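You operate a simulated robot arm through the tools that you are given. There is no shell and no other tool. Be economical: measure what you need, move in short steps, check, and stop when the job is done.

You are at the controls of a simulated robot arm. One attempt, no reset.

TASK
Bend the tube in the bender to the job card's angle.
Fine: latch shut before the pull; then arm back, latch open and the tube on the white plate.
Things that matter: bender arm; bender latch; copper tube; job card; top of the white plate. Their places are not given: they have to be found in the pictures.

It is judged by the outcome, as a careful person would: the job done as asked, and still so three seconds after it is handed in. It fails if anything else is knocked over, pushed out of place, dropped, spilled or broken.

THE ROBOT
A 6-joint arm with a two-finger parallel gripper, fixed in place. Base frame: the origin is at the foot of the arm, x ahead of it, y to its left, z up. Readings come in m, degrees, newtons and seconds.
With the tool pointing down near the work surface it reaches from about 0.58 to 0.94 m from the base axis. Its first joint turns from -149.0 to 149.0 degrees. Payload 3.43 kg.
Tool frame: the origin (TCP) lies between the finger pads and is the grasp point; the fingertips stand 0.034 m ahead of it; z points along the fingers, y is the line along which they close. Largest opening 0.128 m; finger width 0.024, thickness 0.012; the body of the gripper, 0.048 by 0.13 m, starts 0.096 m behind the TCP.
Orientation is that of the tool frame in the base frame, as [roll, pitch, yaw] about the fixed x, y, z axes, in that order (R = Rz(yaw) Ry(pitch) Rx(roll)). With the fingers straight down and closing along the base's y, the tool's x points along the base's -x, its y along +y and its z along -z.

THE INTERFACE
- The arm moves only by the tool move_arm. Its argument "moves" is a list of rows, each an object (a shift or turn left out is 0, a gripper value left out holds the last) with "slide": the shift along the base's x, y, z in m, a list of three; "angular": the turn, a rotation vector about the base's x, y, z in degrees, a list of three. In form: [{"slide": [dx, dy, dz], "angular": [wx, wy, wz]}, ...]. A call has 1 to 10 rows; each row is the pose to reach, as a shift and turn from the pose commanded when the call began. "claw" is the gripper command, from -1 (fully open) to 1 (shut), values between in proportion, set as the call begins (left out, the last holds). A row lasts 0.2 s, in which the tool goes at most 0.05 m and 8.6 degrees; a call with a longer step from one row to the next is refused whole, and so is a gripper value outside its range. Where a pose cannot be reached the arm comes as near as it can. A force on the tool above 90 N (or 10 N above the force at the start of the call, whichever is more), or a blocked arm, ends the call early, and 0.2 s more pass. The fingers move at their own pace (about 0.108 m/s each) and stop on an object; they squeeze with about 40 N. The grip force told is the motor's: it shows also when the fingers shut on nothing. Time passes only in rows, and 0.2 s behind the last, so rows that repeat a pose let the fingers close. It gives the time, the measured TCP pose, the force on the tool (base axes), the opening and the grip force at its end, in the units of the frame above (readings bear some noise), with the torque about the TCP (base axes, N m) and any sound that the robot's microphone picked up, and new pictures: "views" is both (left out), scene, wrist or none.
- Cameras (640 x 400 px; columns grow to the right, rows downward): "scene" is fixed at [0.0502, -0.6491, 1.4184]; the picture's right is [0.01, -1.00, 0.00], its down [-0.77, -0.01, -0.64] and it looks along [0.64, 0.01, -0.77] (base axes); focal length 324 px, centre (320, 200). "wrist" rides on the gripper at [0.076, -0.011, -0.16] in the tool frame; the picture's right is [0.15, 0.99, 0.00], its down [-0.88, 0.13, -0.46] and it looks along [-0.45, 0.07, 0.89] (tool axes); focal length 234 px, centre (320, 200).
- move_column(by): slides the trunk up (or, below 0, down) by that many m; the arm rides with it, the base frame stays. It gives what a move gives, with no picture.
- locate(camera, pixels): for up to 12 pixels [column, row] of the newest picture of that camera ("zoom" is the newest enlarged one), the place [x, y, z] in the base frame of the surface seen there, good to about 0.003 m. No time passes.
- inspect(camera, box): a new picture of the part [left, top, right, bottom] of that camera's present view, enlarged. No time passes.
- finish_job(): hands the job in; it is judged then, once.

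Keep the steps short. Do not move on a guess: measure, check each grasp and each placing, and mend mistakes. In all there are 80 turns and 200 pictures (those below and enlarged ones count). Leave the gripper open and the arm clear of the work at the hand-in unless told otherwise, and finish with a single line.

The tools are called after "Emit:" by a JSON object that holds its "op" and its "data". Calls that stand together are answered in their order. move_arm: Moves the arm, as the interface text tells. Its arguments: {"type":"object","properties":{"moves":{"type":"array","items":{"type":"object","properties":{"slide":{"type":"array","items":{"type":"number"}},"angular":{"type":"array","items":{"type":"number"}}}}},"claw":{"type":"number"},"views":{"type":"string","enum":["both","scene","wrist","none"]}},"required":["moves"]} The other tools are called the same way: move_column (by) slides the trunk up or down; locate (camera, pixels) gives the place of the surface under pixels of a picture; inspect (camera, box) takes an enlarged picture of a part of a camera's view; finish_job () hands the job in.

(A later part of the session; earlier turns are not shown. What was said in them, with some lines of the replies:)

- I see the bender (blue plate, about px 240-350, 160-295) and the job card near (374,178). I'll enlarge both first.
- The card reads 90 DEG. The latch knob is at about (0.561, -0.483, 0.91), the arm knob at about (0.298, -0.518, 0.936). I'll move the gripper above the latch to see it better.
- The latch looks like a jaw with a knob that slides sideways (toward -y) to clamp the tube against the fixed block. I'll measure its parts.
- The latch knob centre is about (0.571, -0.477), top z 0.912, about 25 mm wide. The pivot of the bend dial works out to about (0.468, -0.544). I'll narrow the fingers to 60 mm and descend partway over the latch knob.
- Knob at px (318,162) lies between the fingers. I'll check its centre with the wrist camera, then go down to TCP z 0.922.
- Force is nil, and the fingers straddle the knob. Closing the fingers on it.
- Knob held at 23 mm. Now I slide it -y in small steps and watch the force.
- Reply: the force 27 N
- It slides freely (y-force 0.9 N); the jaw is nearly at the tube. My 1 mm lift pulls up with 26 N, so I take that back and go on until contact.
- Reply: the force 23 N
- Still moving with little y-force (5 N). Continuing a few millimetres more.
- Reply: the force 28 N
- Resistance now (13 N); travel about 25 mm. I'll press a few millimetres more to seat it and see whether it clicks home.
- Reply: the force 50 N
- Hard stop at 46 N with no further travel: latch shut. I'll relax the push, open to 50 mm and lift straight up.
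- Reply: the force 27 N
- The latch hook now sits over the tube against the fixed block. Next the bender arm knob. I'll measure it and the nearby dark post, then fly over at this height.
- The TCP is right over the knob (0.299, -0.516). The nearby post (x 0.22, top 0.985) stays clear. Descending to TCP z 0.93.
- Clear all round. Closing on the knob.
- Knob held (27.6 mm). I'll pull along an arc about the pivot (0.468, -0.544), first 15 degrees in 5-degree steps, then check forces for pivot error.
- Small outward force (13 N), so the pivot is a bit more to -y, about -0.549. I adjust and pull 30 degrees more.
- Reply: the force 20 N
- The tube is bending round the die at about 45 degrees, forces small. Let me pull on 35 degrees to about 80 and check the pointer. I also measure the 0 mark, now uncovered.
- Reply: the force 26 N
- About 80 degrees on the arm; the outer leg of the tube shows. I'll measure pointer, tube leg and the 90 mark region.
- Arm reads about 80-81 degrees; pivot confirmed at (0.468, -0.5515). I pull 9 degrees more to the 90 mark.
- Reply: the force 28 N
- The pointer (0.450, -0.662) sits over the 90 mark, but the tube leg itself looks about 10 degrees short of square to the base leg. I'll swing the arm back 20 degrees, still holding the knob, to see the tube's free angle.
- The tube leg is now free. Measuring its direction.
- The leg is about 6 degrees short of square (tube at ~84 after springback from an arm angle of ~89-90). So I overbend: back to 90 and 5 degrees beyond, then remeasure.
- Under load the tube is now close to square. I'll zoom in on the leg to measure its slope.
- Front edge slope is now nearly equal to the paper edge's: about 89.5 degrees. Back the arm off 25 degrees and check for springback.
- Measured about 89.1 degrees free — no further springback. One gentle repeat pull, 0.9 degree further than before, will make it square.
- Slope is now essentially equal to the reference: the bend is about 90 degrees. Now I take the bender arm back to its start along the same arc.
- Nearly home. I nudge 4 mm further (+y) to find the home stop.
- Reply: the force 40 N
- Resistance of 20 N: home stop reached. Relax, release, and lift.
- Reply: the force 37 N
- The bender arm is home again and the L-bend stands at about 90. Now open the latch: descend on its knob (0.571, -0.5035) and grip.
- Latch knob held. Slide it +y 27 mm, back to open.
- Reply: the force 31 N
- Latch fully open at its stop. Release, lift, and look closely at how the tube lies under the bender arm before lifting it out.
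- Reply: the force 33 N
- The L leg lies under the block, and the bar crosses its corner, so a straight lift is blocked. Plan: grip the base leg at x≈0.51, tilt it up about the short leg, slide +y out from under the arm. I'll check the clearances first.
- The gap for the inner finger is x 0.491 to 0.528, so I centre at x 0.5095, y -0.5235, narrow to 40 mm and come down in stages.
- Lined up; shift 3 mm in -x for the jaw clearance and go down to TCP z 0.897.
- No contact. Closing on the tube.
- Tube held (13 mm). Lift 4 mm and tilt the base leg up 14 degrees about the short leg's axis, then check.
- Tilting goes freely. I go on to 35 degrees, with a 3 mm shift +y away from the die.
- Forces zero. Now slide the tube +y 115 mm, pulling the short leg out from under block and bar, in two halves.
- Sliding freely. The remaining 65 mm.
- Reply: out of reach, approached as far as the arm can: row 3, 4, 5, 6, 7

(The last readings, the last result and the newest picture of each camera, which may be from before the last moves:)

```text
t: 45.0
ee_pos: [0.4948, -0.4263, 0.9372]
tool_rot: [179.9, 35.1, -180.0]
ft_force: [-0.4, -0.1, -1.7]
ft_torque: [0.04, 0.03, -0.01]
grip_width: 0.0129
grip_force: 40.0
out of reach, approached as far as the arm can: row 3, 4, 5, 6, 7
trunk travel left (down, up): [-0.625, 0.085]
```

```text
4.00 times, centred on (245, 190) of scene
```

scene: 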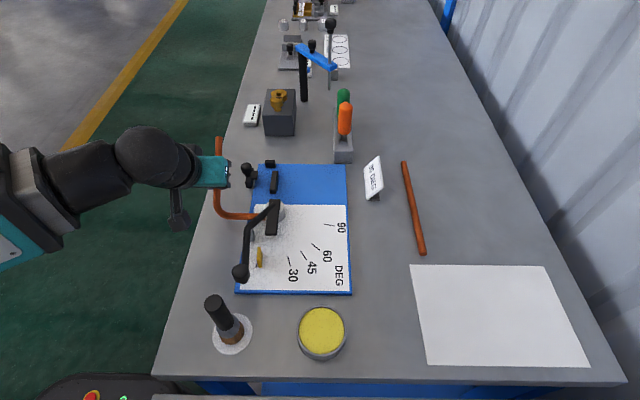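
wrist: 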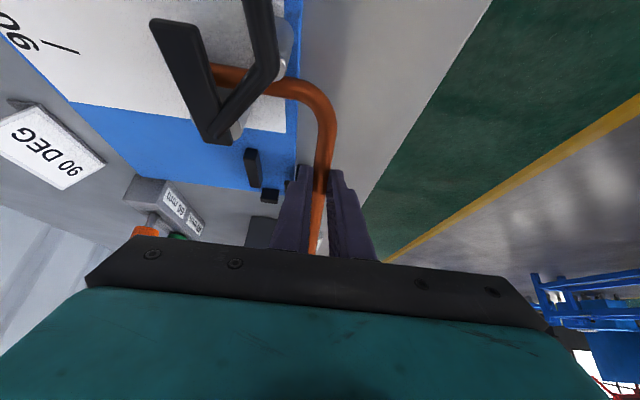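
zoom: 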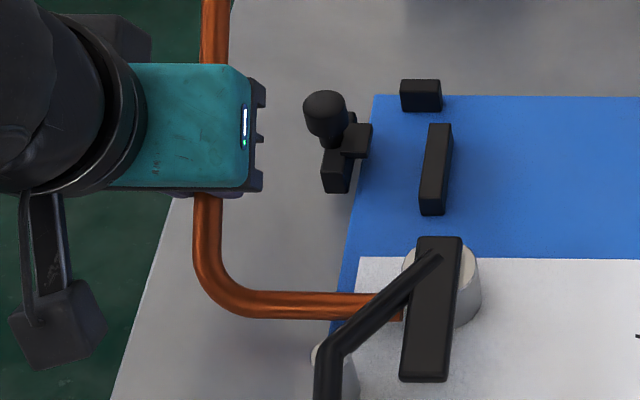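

The arm met its inner reach limit at y -0.426 because of the tilt; the leg end is just about clear of the bar. I'll reduce the tilt by 15 degrees about the short leg to regain reach.

Emit:
{"op": "move_arm", "data": {"moves": [{"slide": [0.005, 0, -0.004], "angular": [0, 5, 0]}, {"slide": [0.0103, 0, -0.0083], "angular": [0, 10, 0]}, {"slide": [0.0155, 0, -0.0125], "angular": [0, 15, 0]}, {"slide": [0.0155, 0, -0.0125], "angular": [0, 15, 0]}]}}

Emit:
{"op": "inspect", "data": {"camera": "scene", "box": [185, 140, 305, 240]}}

```text
t: 46.0
ee_pos: [0.5104, -0.4259, 0.9221]
tool_rot: [-180.0, 19.9, -179.9]
ft_force: [0.0, 0.2, -1.1]
ft_torque: [0.03, -0.01, 0.01]
grip_width: 0.0128
grip_force: 40.2
trunk travel left (down, up): [-0.625, 0.085]
```

scene: 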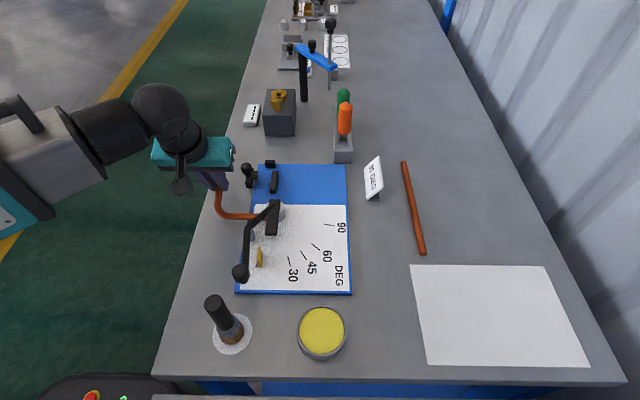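
wrist: 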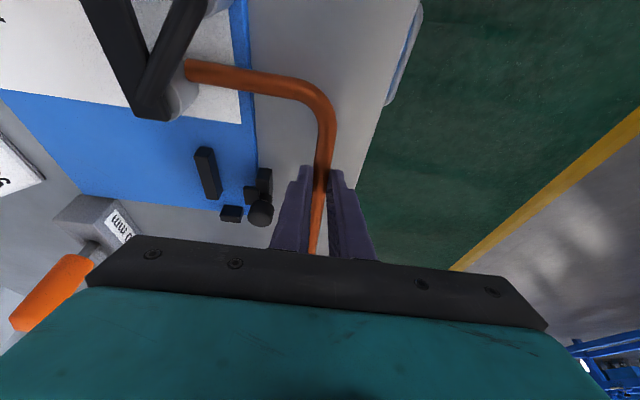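

```text
4.00 times, centred on (245, 190) of scene
```

zoom: 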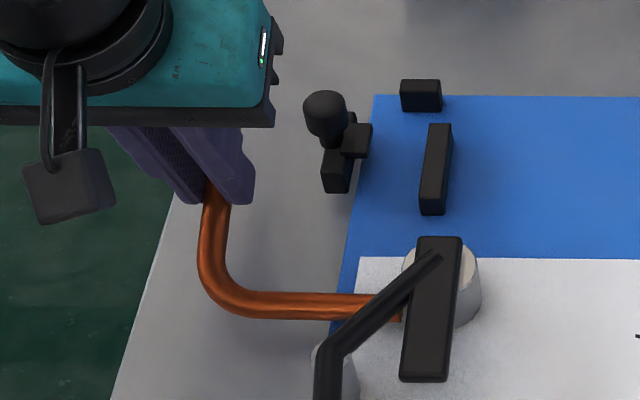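

Base was the actual pose. Now another 35 mm in +y.

Emit:
{"op": "move_arm", "data": {"moves": [{"slide": [0, 0.012, 0]}, {"slide": [0, 0.024, 0]}, {"slide": [0, 0.035, 0]}, {"slide": [0, 0.035, 0]}], "views": "scene"}}

Emit:
{"op": "inspect", "data": {"camera": "scene", "box": [185, 140, 305, 240]}}

```text
t: 47.0
ee_pos: [0.5125, -0.3927, 0.9205]
tool_rot: [-180.0, 20.0, 180.0]
ft_force: [0.2, -0.7, -0.1]
ft_torque: [0.0, 0.05, -0.02]
grip_width: 0.0129
grip_force: 40.4
trunk travel left (down, up): [-0.625, 0.085]
```

scene: 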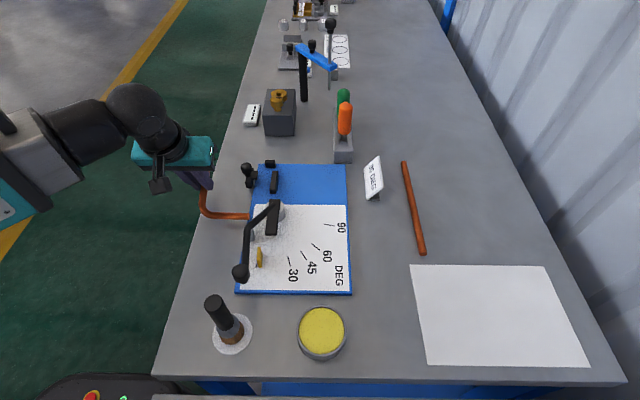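

```text
4.00 times, centred on (245, 190) of scene
```

zoom: 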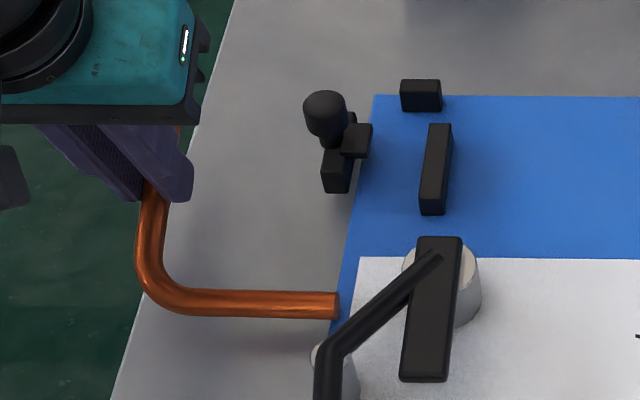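

The tube is clear of the bender. Lift 150 mm and level it.

Emit:
{"op": "move_arm", "data": {"moves": [{"slide": [0.005, 0, 0.03]}, {"slide": [0.01, 0, 0.06], "angular": [0, 5, 0]}, {"slide": [0.015, 0, 0.1], "angular": [0, 10, 0]}, {"slide": [0.02, 0, 0.14], "angular": [0, 15, 0]}, {"slide": [0.03, 0, 0.16], "angular": [0, 20, 0]}, {"slide": [0.03, 0, 0.16], "angular": [0, 20, 0]}]}}

Emit:
{"op": "inspect", "data": {"camera": "scene", "box": [220, 145, 364, 305]}}

```text
t: 48.4
ee_pos: [0.5457, -0.3902, 1.0816]
tool_rot: [-180.0, -0.1, 179.9]
ft_force: [-0.6, 0.3, -1.8]
ft_torque: [0.03, -0.01, -0.03]
grip_width: 0.0128
grip_force: 40.4
trunk travel left (down, up): [-0.625, 0.085]
```

scene: 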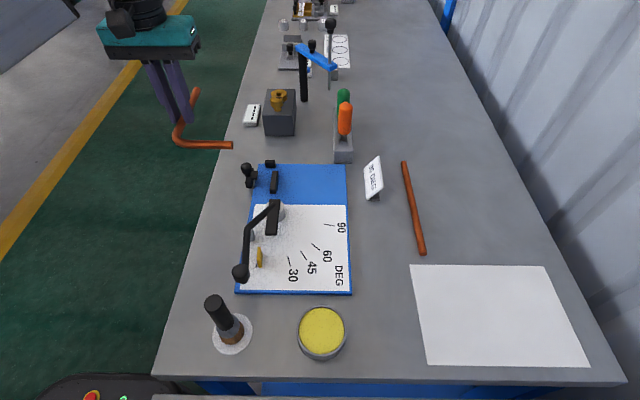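
wrist: 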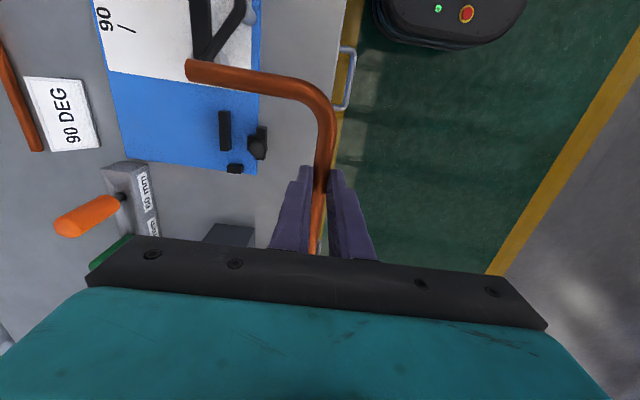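

```text
2.50 times, centred on (292, 225) of scene
```

zoom: 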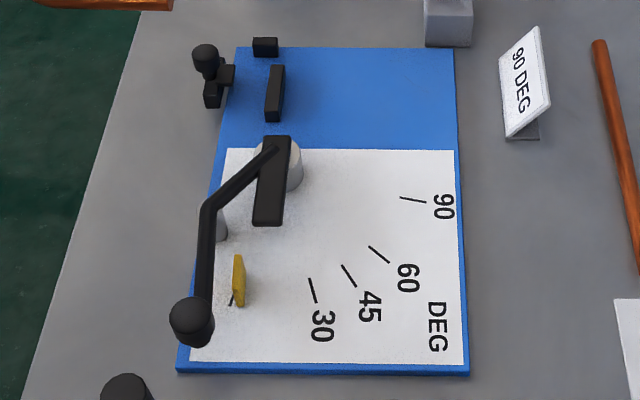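

The bender is as it was found, with arm home and latch open. I measure the held tube's ends to plan the placing.

Emit:
{"op": "locate", "data": {"camera": "scene", "pixels": [[230, 145], [205, 143], [178, 140], [177, 130], [196, 91], [197, 95], [190, 143]]}}

Emit:
{"op": "move_arm", "data": {"moves": [{"slide": [0.01, -0.045, 0]}, {"slide": [0.015, -0.09, 0.005]}, {"slide": [0.015, -0.135, 0.01]}, {"slide": [0.01, -0.18, 0.01]}, {"slide": [0, -0.225, 0.01], "angular": [0, 0, 5]}, {"slide": [-0.01, -0.27, 0.01], "angular": [0, 0, 12]}, {"slide": [-0.025, -0.31, 0.01], "angular": [0, 0, 19]}, {"slide": [-0.05, -0.35, 0.01], "angular": [0, 0, 26]}, {"slide": [-0.08, -0.385, 0.01], "angular": [0, 0, 33]}, {"slide": [-0.115, -0.415, 0.01], "angular": [0, 0, 38]}]}}

```text
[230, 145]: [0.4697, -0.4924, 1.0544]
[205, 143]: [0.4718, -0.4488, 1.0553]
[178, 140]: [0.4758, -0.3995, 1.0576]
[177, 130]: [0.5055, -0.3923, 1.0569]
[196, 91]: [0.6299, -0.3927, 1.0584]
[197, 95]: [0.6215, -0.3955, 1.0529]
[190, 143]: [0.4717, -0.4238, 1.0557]
```

```text
t: 50.6
ee_pos: [0.4227, -0.7954, 1.0864]
tool_rot: [-179.8, 0.1, -141.9]
ft_force: [0.0, 0.1, -1.0]
ft_torque: [0.03, 0.01, 0.01]
grip_width: 0.0129
grip_force: 40.2
out of reach, approached as far as the arm can: row 9, 10
trunk travel left (down, up): [-0.625, 0.085]
```

scene: 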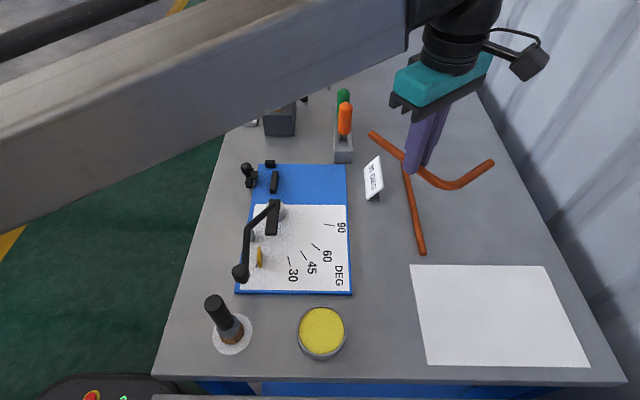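
wrist: 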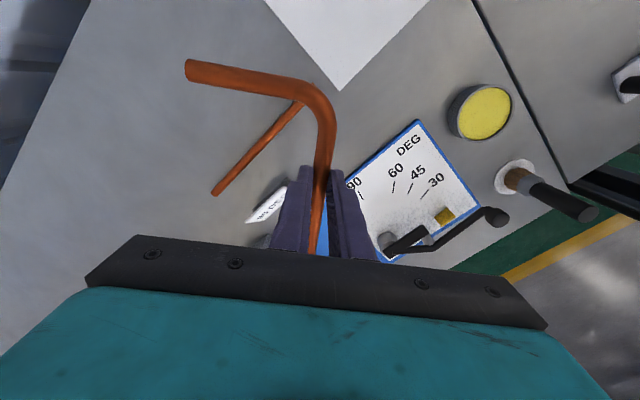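

Reach is limited at this height (r 0.90). I raise the trunk 0.08 m to gain reach; then descend over the plate. Target: yaw back 10 degrees, grip point (0.263, -0.883), so the whole L fits on the plate.

Emit:
{"op": "move_column", "data": {"by": 0.08}}

Emit:
{"op": "move_arm", "data": {"moves": [{"slide": [-0.03, -0.005, -0.03], "angular": [0, 0, -3]}, {"slide": [-0.06, -0.015, -0.06], "angular": [0, 0, -6]}, {"slide": [-0.09, -0.03, -0.09], "angular": [0, 0, -10]}, {"slide": [-0.12, -0.05, -0.12], "angular": [0, 0, -10]}, {"slide": [-0.145, -0.07, -0.15], "angular": [0, 0, -10]}, {"slide": [-0.16, -0.087, -0.18], "angular": [0, 0, -10]}, {"slide": [-0.16, -0.0876, -0.2], "angular": [0, 0, -10]}, {"slide": [-0.16, -0.0876, -0.2], "angular": [0, 0, -10]}]}}

```text
t: 51.8
ee_pos: [0.4241, -0.7953, 1.1663]
tool_rot: [-179.7, 0.1, -141.9]
ft_force: [0.3, 0.4, -1.2]
ft_torque: [0.03, 0.0, 0.0]
grip_width: 0.0129
grip_force: 39.5
trunk travel left (down, up): [-0.705, 0.005]
```

```text
t: 53.6
ee_pos: [0.2631, -0.8711, 0.9674]
tool_rot: [-179.7, -0.1, -152.0]
ft_force: [-0.1, -0.4, -2.1]
ft_torque: [0.03, -0.01, 0.0]
grip_width: 0.0132
grip_force: 39.8
out of reach, approached as far as the arm can: row 6, 7, 8
trunk travel left (down, up): [-0.705, 0.005]
```

scene: 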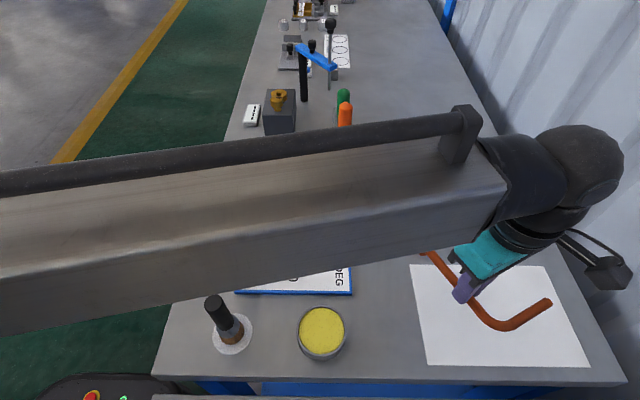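
wrist: 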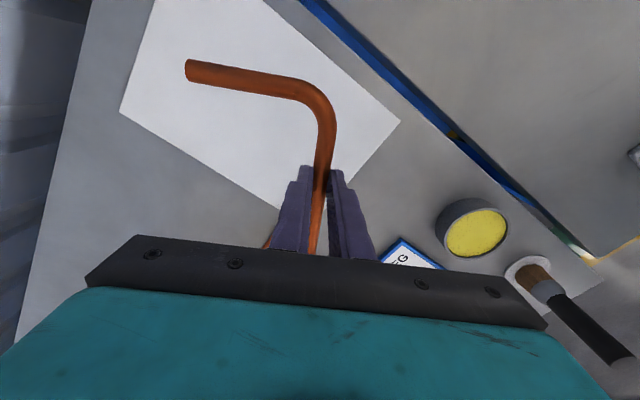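

Radius 0.91 here; lower gives more. Descend 45 mm while asking for 12 mm more in -y.

Emit:
{"op": "move_arm", "data": {"moves": [{"slide": [0, 0, -0.025]}, {"slide": [0, -0.006, -0.045]}, {"slide": [0, -0.012, -0.045]}, {"slide": [0, -0.012, -0.045]}]}}

Emit:
{"op": "inspect", "data": {"camera": "scene", "box": [400, 220, 600, 370]}}

```text
t: 54.6
ee_pos: [0.258, -0.8706, 0.9244]
tool_rot: [-179.7, 0.0, -152.0]
ft_force: [0.6, -0.6, -0.9]
ft_torque: [0.04, 0.01, -0.01]
grip_width: 0.0128
grip_force: 40.1
out of reach, approached as far as the arm can: row 2, 3, 4
trunk travel left (down, up): [-0.705, 0.005]
```

scene: 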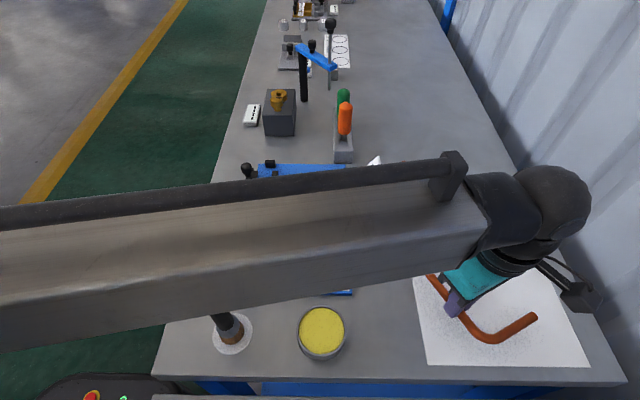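
wrist: 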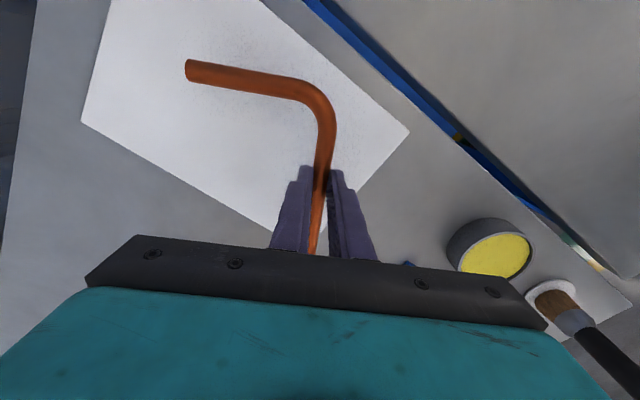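

```text
2.67 times, centred on (500, 295) of scene
```

zoom: 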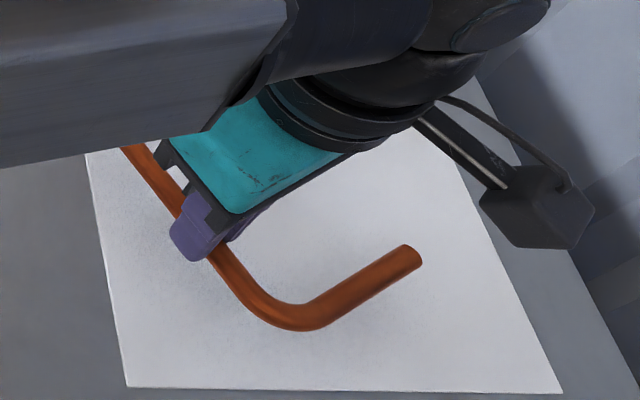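

Reach tops out at about 0.91. With the tube yawed 8 degrees less, grip at (0.258, -0.869) still puts the whole L on the plate. I go up 80 mm, turn -8 degrees, then lower the trunk 80 mm (best reach at work height).

Emit:
{"op": "move_arm", "data": {"moves": [{"slide": [0, 0.001, 0.03], "angular": [0, 0, -4]}, {"slide": [0, 0.001, 0.06], "angular": [0, 0, -8]}, {"slide": [0, 0.001, 0.08], "angular": [0, 0, -8]}, {"slide": [0, 0.001, 0.08], "angular": [0, 0, -8]}], "views": "none"}}

Emit:
{"op": "move_column", "data": {"by": -0.08}}

Emit:
{"op": "move_arm", "data": {"moves": [{"slide": [0, 0, 0]}]}}

Emit:
{"op": "inspect", "data": {"camera": "scene", "box": [400, 220, 600, 370]}}

```text
t: 55.6
ee_pos: [0.2581, -0.8721, 1.0032]
tool_rot: [-179.8, -0.1, -160.0]
ft_force: [-0.5, 0.1, -1.2]
ft_torque: [0.01, 0.02, 0.0]
grip_width: 0.0128
grip_force: 39.9
trunk travel left (down, up): [-0.705, 0.005]
```

```text
t: 56.7
ee_pos: [0.2585, -0.8723, 0.9236]
tool_rot: [-179.7, 0.0, -160.0]
ft_force: [0.6, 0.2, -1.3]
ft_torque: [0.02, 0.0, -0.01]
grip_width: 0.0128
grip_force: 39.5
trunk travel left (down, up): [-0.625, 0.085]
```

```text
t: 57.1
ee_pos: [0.2581, -0.8727, 0.9228]
tool_rot: [-179.8, 0.0, -160.0]
ft_force: [-0.4, 0.0, -1.4]
ft_torque: [0.0, -0.01, 0.02]
grip_width: 0.013
grip_force: 39.8
trunk travel left (down, up): [-0.625, 0.085]
```

scene: 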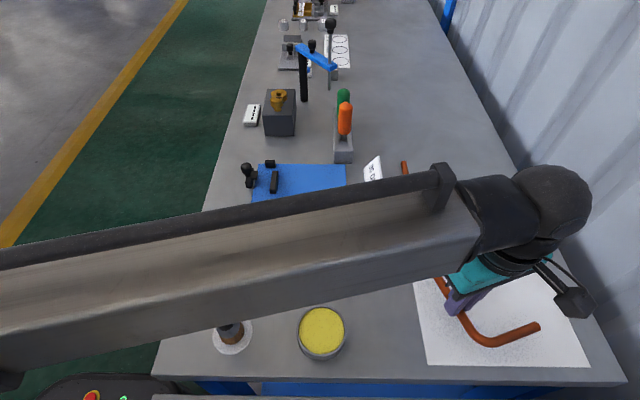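
wrist: 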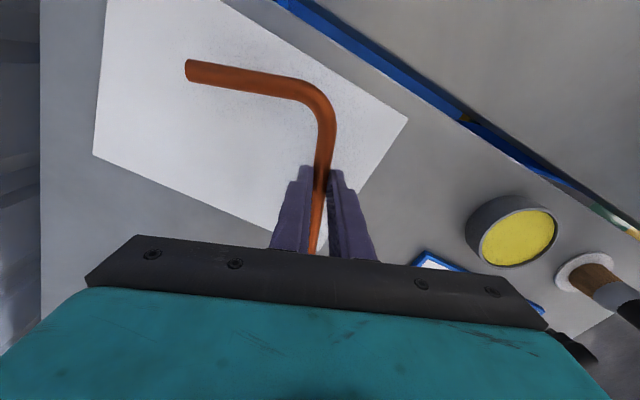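

```text
2.67 times, centred on (500, 295) of scene
```

zoom: 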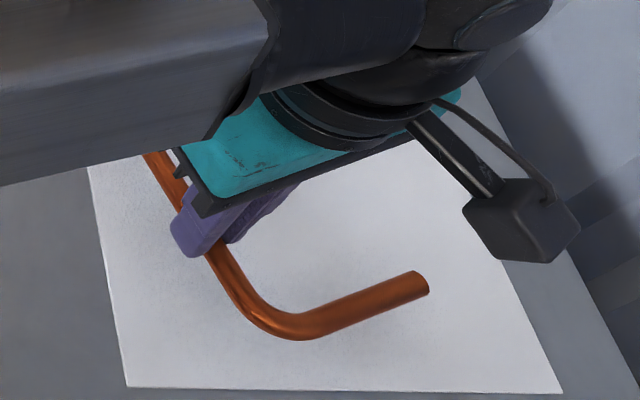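

Looks over the plate. I check points on the tube and plate under them.

Emit:
{"op": "locate", "data": {"camera": "zoom", "pixels": [[290, 328], [250, 305], [420, 285], [215, 260], [165, 180], [150, 158], [110, 250], [300, 380], [350, 250]]}}

Emit:
{"op": "locate", "data": {"camera": "wrist", "pixels": [[314, 250], [319, 215], [328, 110], [190, 70], [330, 235], [350, 200]]}}

```text
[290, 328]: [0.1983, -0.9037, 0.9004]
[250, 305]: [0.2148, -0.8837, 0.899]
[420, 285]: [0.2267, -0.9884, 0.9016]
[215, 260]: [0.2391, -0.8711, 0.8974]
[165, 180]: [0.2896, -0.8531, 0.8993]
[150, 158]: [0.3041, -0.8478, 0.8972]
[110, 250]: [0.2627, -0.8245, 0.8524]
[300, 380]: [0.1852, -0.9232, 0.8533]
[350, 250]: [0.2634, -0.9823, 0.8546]
```

```text
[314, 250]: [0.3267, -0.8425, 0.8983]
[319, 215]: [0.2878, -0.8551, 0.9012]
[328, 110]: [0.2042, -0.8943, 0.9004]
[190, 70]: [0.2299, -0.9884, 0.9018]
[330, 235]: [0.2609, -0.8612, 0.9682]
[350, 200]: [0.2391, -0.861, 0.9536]
```

The tube is level (top z 0.900), plate at 0.8535: 33 mm to go, all within the plate's edges. Descend 31 mm, then creep.

Emit:
{"op": "move_arm", "data": {"moves": [{"slide": [0.001, 0, -0.015]}, {"slide": [0.002, 0, -0.028]}, {"slide": [0.002, 0, -0.031]}, {"slide": [0.002, 0, -0.031]}], "views": "none"}}

Emit:
{"op": "move_arm", "data": {"moves": [{"slide": [0, 0, -0.001]}, {"slide": [0, 0, -0.002]}, {"slide": [0, 0, -0.002]}]}}

Emit:
{"op": "inspect", "data": {"camera": "scene", "box": [400, 220, 600, 370]}}

```text
t: 58.1
ee_pos: [0.2617, -0.872, 0.8921]
tool_rot: [-179.7, -0.2, -160.0]
ft_force: [0.0, 0.3, -0.8]
ft_torque: [0.05, 0.03, 0.02]
grip_width: 0.0131
grip_force: 39.7
trunk travel left (down, up): [-0.625, 0.085]
```

```text
t: 58.9
ee_pos: [0.2617, -0.8724, 0.8914]
tool_rot: [-179.8, 0.0, -160.1]
ft_force: [-0.5, -0.1, -1.5]
ft_torque: [0.02, 0.0, -0.01]
grip_width: 0.013
grip_force: 40.0
trunk travel left (down, up): [-0.625, 0.085]
```

scene: 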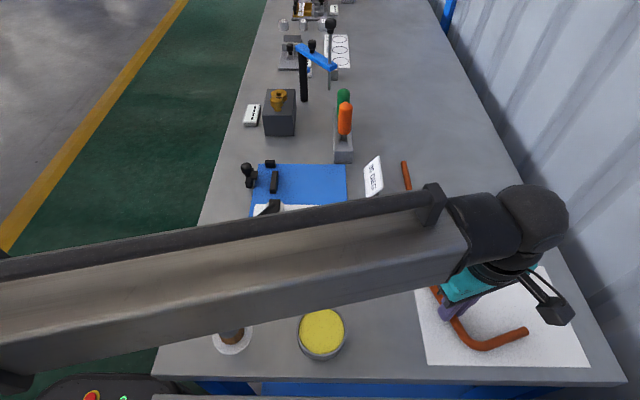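
wrist: 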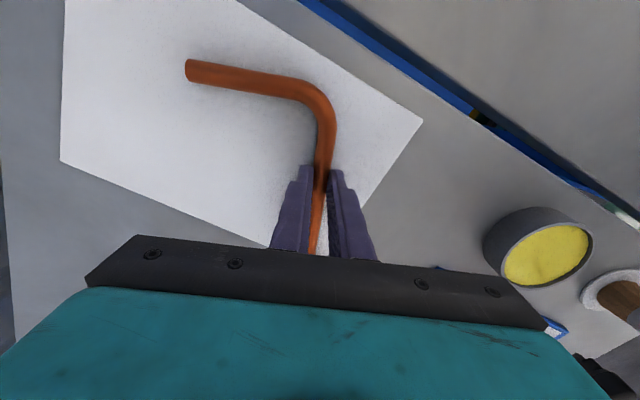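

```text
2.67 times, centred on (500, 295) of scene
```

zoom: 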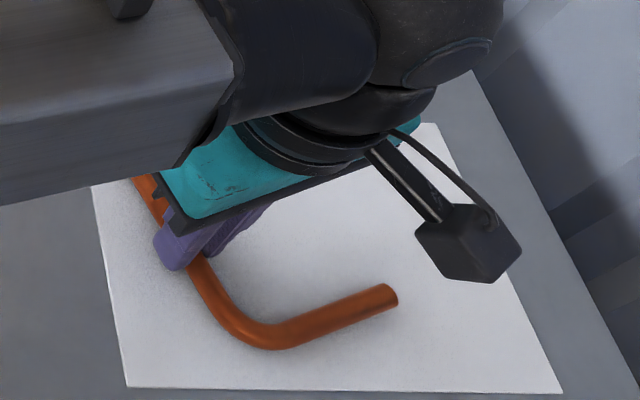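

Still no contact at z 0.891. Creep down more until the force shows touch.

Emit:
{"op": "move_arm", "data": {"moves": [{"slide": [0, 0, -0.001]}, {"slide": [0, 0, -0.002]}, {"slide": [0, 0, -0.003]}], "views": "none"}}

Emit:
{"op": "locate", "data": {"camera": "wrist", "pixels": [[314, 250], [328, 110], [190, 70], [250, 82], [250, 150]]}}

```text
t: 59.7
ee_pos: [0.2617, -0.8715, 0.8885]
tool_rot: [-179.5, 0.0, -160.0]
ft_force: [2.3, 0.6, 14.4]
ft_torque: [0.13, -0.34, -0.04]
grip_width: 0.0127
grip_force: 39.6
trunk travel left (down, up): [-0.625, 0.085]
```

```text
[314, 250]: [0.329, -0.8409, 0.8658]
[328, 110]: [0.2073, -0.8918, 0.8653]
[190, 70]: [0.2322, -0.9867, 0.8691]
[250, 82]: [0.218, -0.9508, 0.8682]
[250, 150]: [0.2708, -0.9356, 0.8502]
```

Contact: 14 N upward; the tube top is at 0.866 all along, so it rests on the plate. Open gently to 30 mm and lift straight up.

Emit:
{"op": "move_arm", "data": {"moves": [{"slide": [0, 0, 0.001]}, {"slide": [0, 0, 0.001]}, {"slide": [0, 0, 0.001]}], "claw": 0.5, "views": "none"}}

Emit:
{"op": "move_arm", "data": {"moves": [{"slide": [0, 0, 0.03]}, {"slide": [0, 0, 0.07]}, {"slide": [0.01, 0.02, 0.11]}, {"slide": [0.03, 0.04, 0.15]}, {"slide": [0.06, 0.06, 0.18]}, {"slide": [0.1, 0.08, 0.2]}, {"slide": [0.14, 0.1, 0.2]}, {"slide": [0.18, 0.12, 0.2]}, {"slide": [0.22, 0.14, 0.2]}, {"slide": [0.26, 0.16, 0.2]}]}}

Emit:
{"op": "move_arm", "data": {"moves": [{"slide": [0.02, 0.045, 0]}, {"slide": [0.03, 0.09, 0]}, {"slide": [0.04, 0.135, 0]}, {"slide": [0.04, 0.18, 0]}, {"slide": [0.04, 0.225, 0]}, {"slide": [0.04, 0.27, 0]}, {"slide": [0.04, 0.315, 0]}], "claw": -1}}

Emit:
{"op": "inspect", "data": {"camera": "scene", "box": [400, 240, 600, 390]}}

Emit:
{"op": "inspect", "data": {"camera": "scene", "box": [190, 145, 364, 365]}}

```text
t: 60.5
ee_pos: [0.2611, -0.8724, 0.8871]
tool_rot: [-179.6, -0.1, -160.1]
ft_force: [0.3, 0.2, 0.0]
ft_torque: [-0.02, 0.0, -0.01]
grip_width: 0.032
grip_force: 0.0
trunk travel left (down, up): [-0.625, 0.085]
```

```text
t: 62.7
ee_pos: [0.5233, -0.7124, 1.0898]
tool_rot: [-179.7, -0.1, -160.0]
ft_force: [0.9, -0.2, 1.3]
ft_torque: [-0.01, 0.01, -0.01]
grip_width: 0.0321
grip_force: 0.0
trunk travel left (down, up): [-0.625, 0.085]
```

scene: 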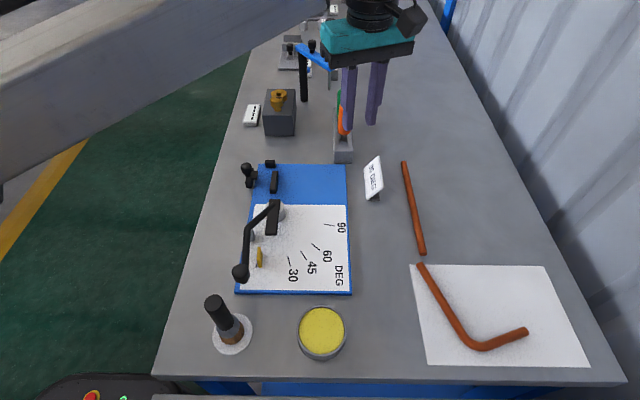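
wrist: 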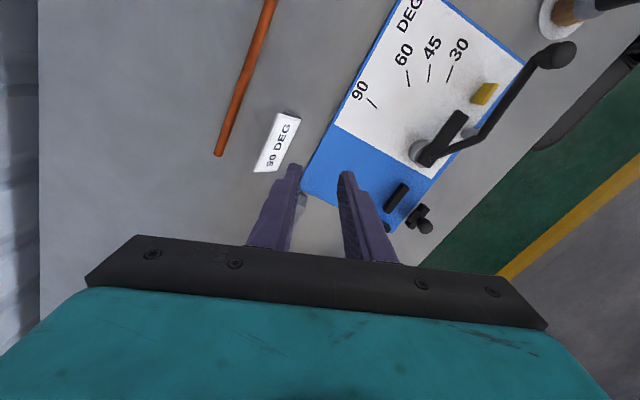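

```text
t: 64.3
ee_pos: [0.5606, -0.3946, 1.087]
tool_rot: [-179.8, 0.0, -160.0]
ft_force: [0.6, -0.6, 0.5]
ft_torque: [0.04, -0.01, -0.01]
grip_width: 0.1281
grip_force: 0.1
trunk travel left (down, up): [-0.625, 0.085]
```

scene: 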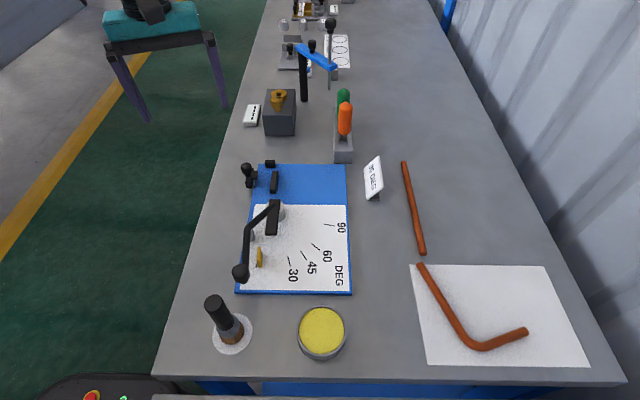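
wrist: 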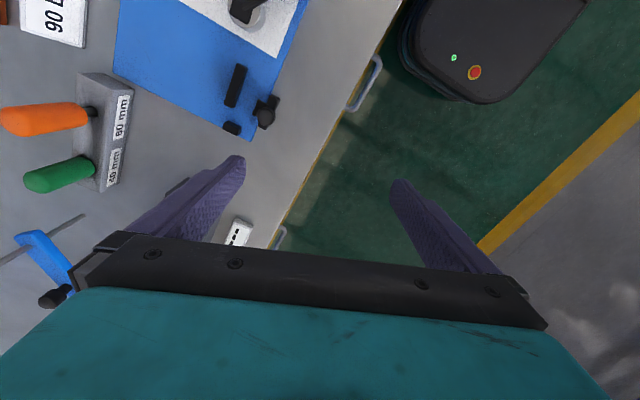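

```text
2.67 times, centred on (500, 315) of scene
```

zoom: 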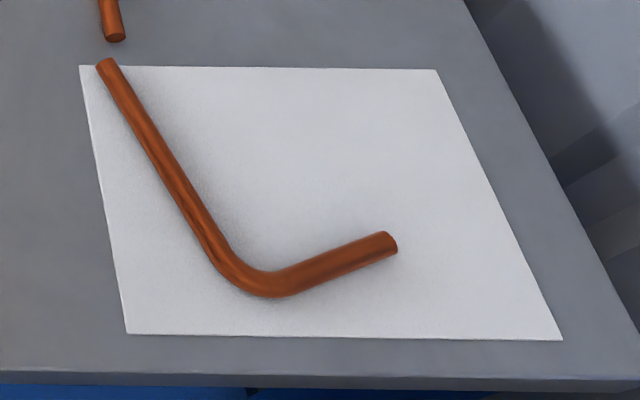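

```text
1.82 times, centred on (277, 255) of scene
```

zoom: 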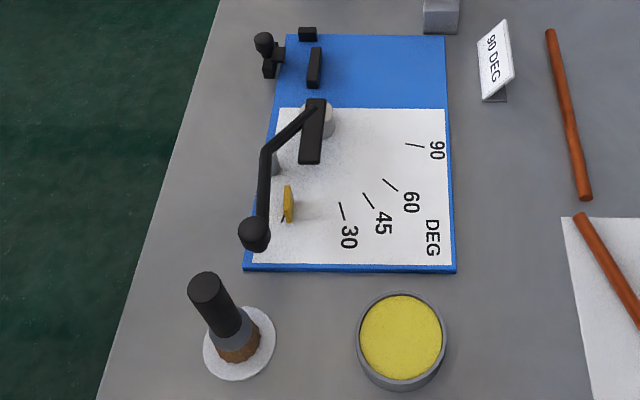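

The tube lies on the plate, everything else in place. A last measurement of the tube's angle and its ends.

Emit:
{"op": "locate", "data": {"camera": "scene", "pixels": [[421, 265], [424, 270], [432, 281], [445, 300], [458, 322], [500, 342], [512, 337], [520, 334], [526, 331], [480, 348]]}}

```text
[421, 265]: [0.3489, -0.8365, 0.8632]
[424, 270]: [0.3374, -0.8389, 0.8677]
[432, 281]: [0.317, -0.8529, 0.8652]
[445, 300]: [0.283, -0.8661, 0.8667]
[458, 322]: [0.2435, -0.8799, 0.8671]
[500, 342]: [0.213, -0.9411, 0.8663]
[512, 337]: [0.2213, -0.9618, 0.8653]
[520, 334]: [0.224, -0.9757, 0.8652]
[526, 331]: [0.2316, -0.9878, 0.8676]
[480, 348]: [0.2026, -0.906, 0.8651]
```

The interior angle measures 90 within the measuring error (88–92), both ends are on the plate, the latch is open, the bender arm is home and the gripper is open and clear. Handing in.

Emit:
{"op": "finish_job", "data": {}}

```text
The job is handed in.
```

The tube is bent to about 90° as the card asks, with the latch shut before the pull; the bender arm is back, the latch is open and the tube is on the white plate.
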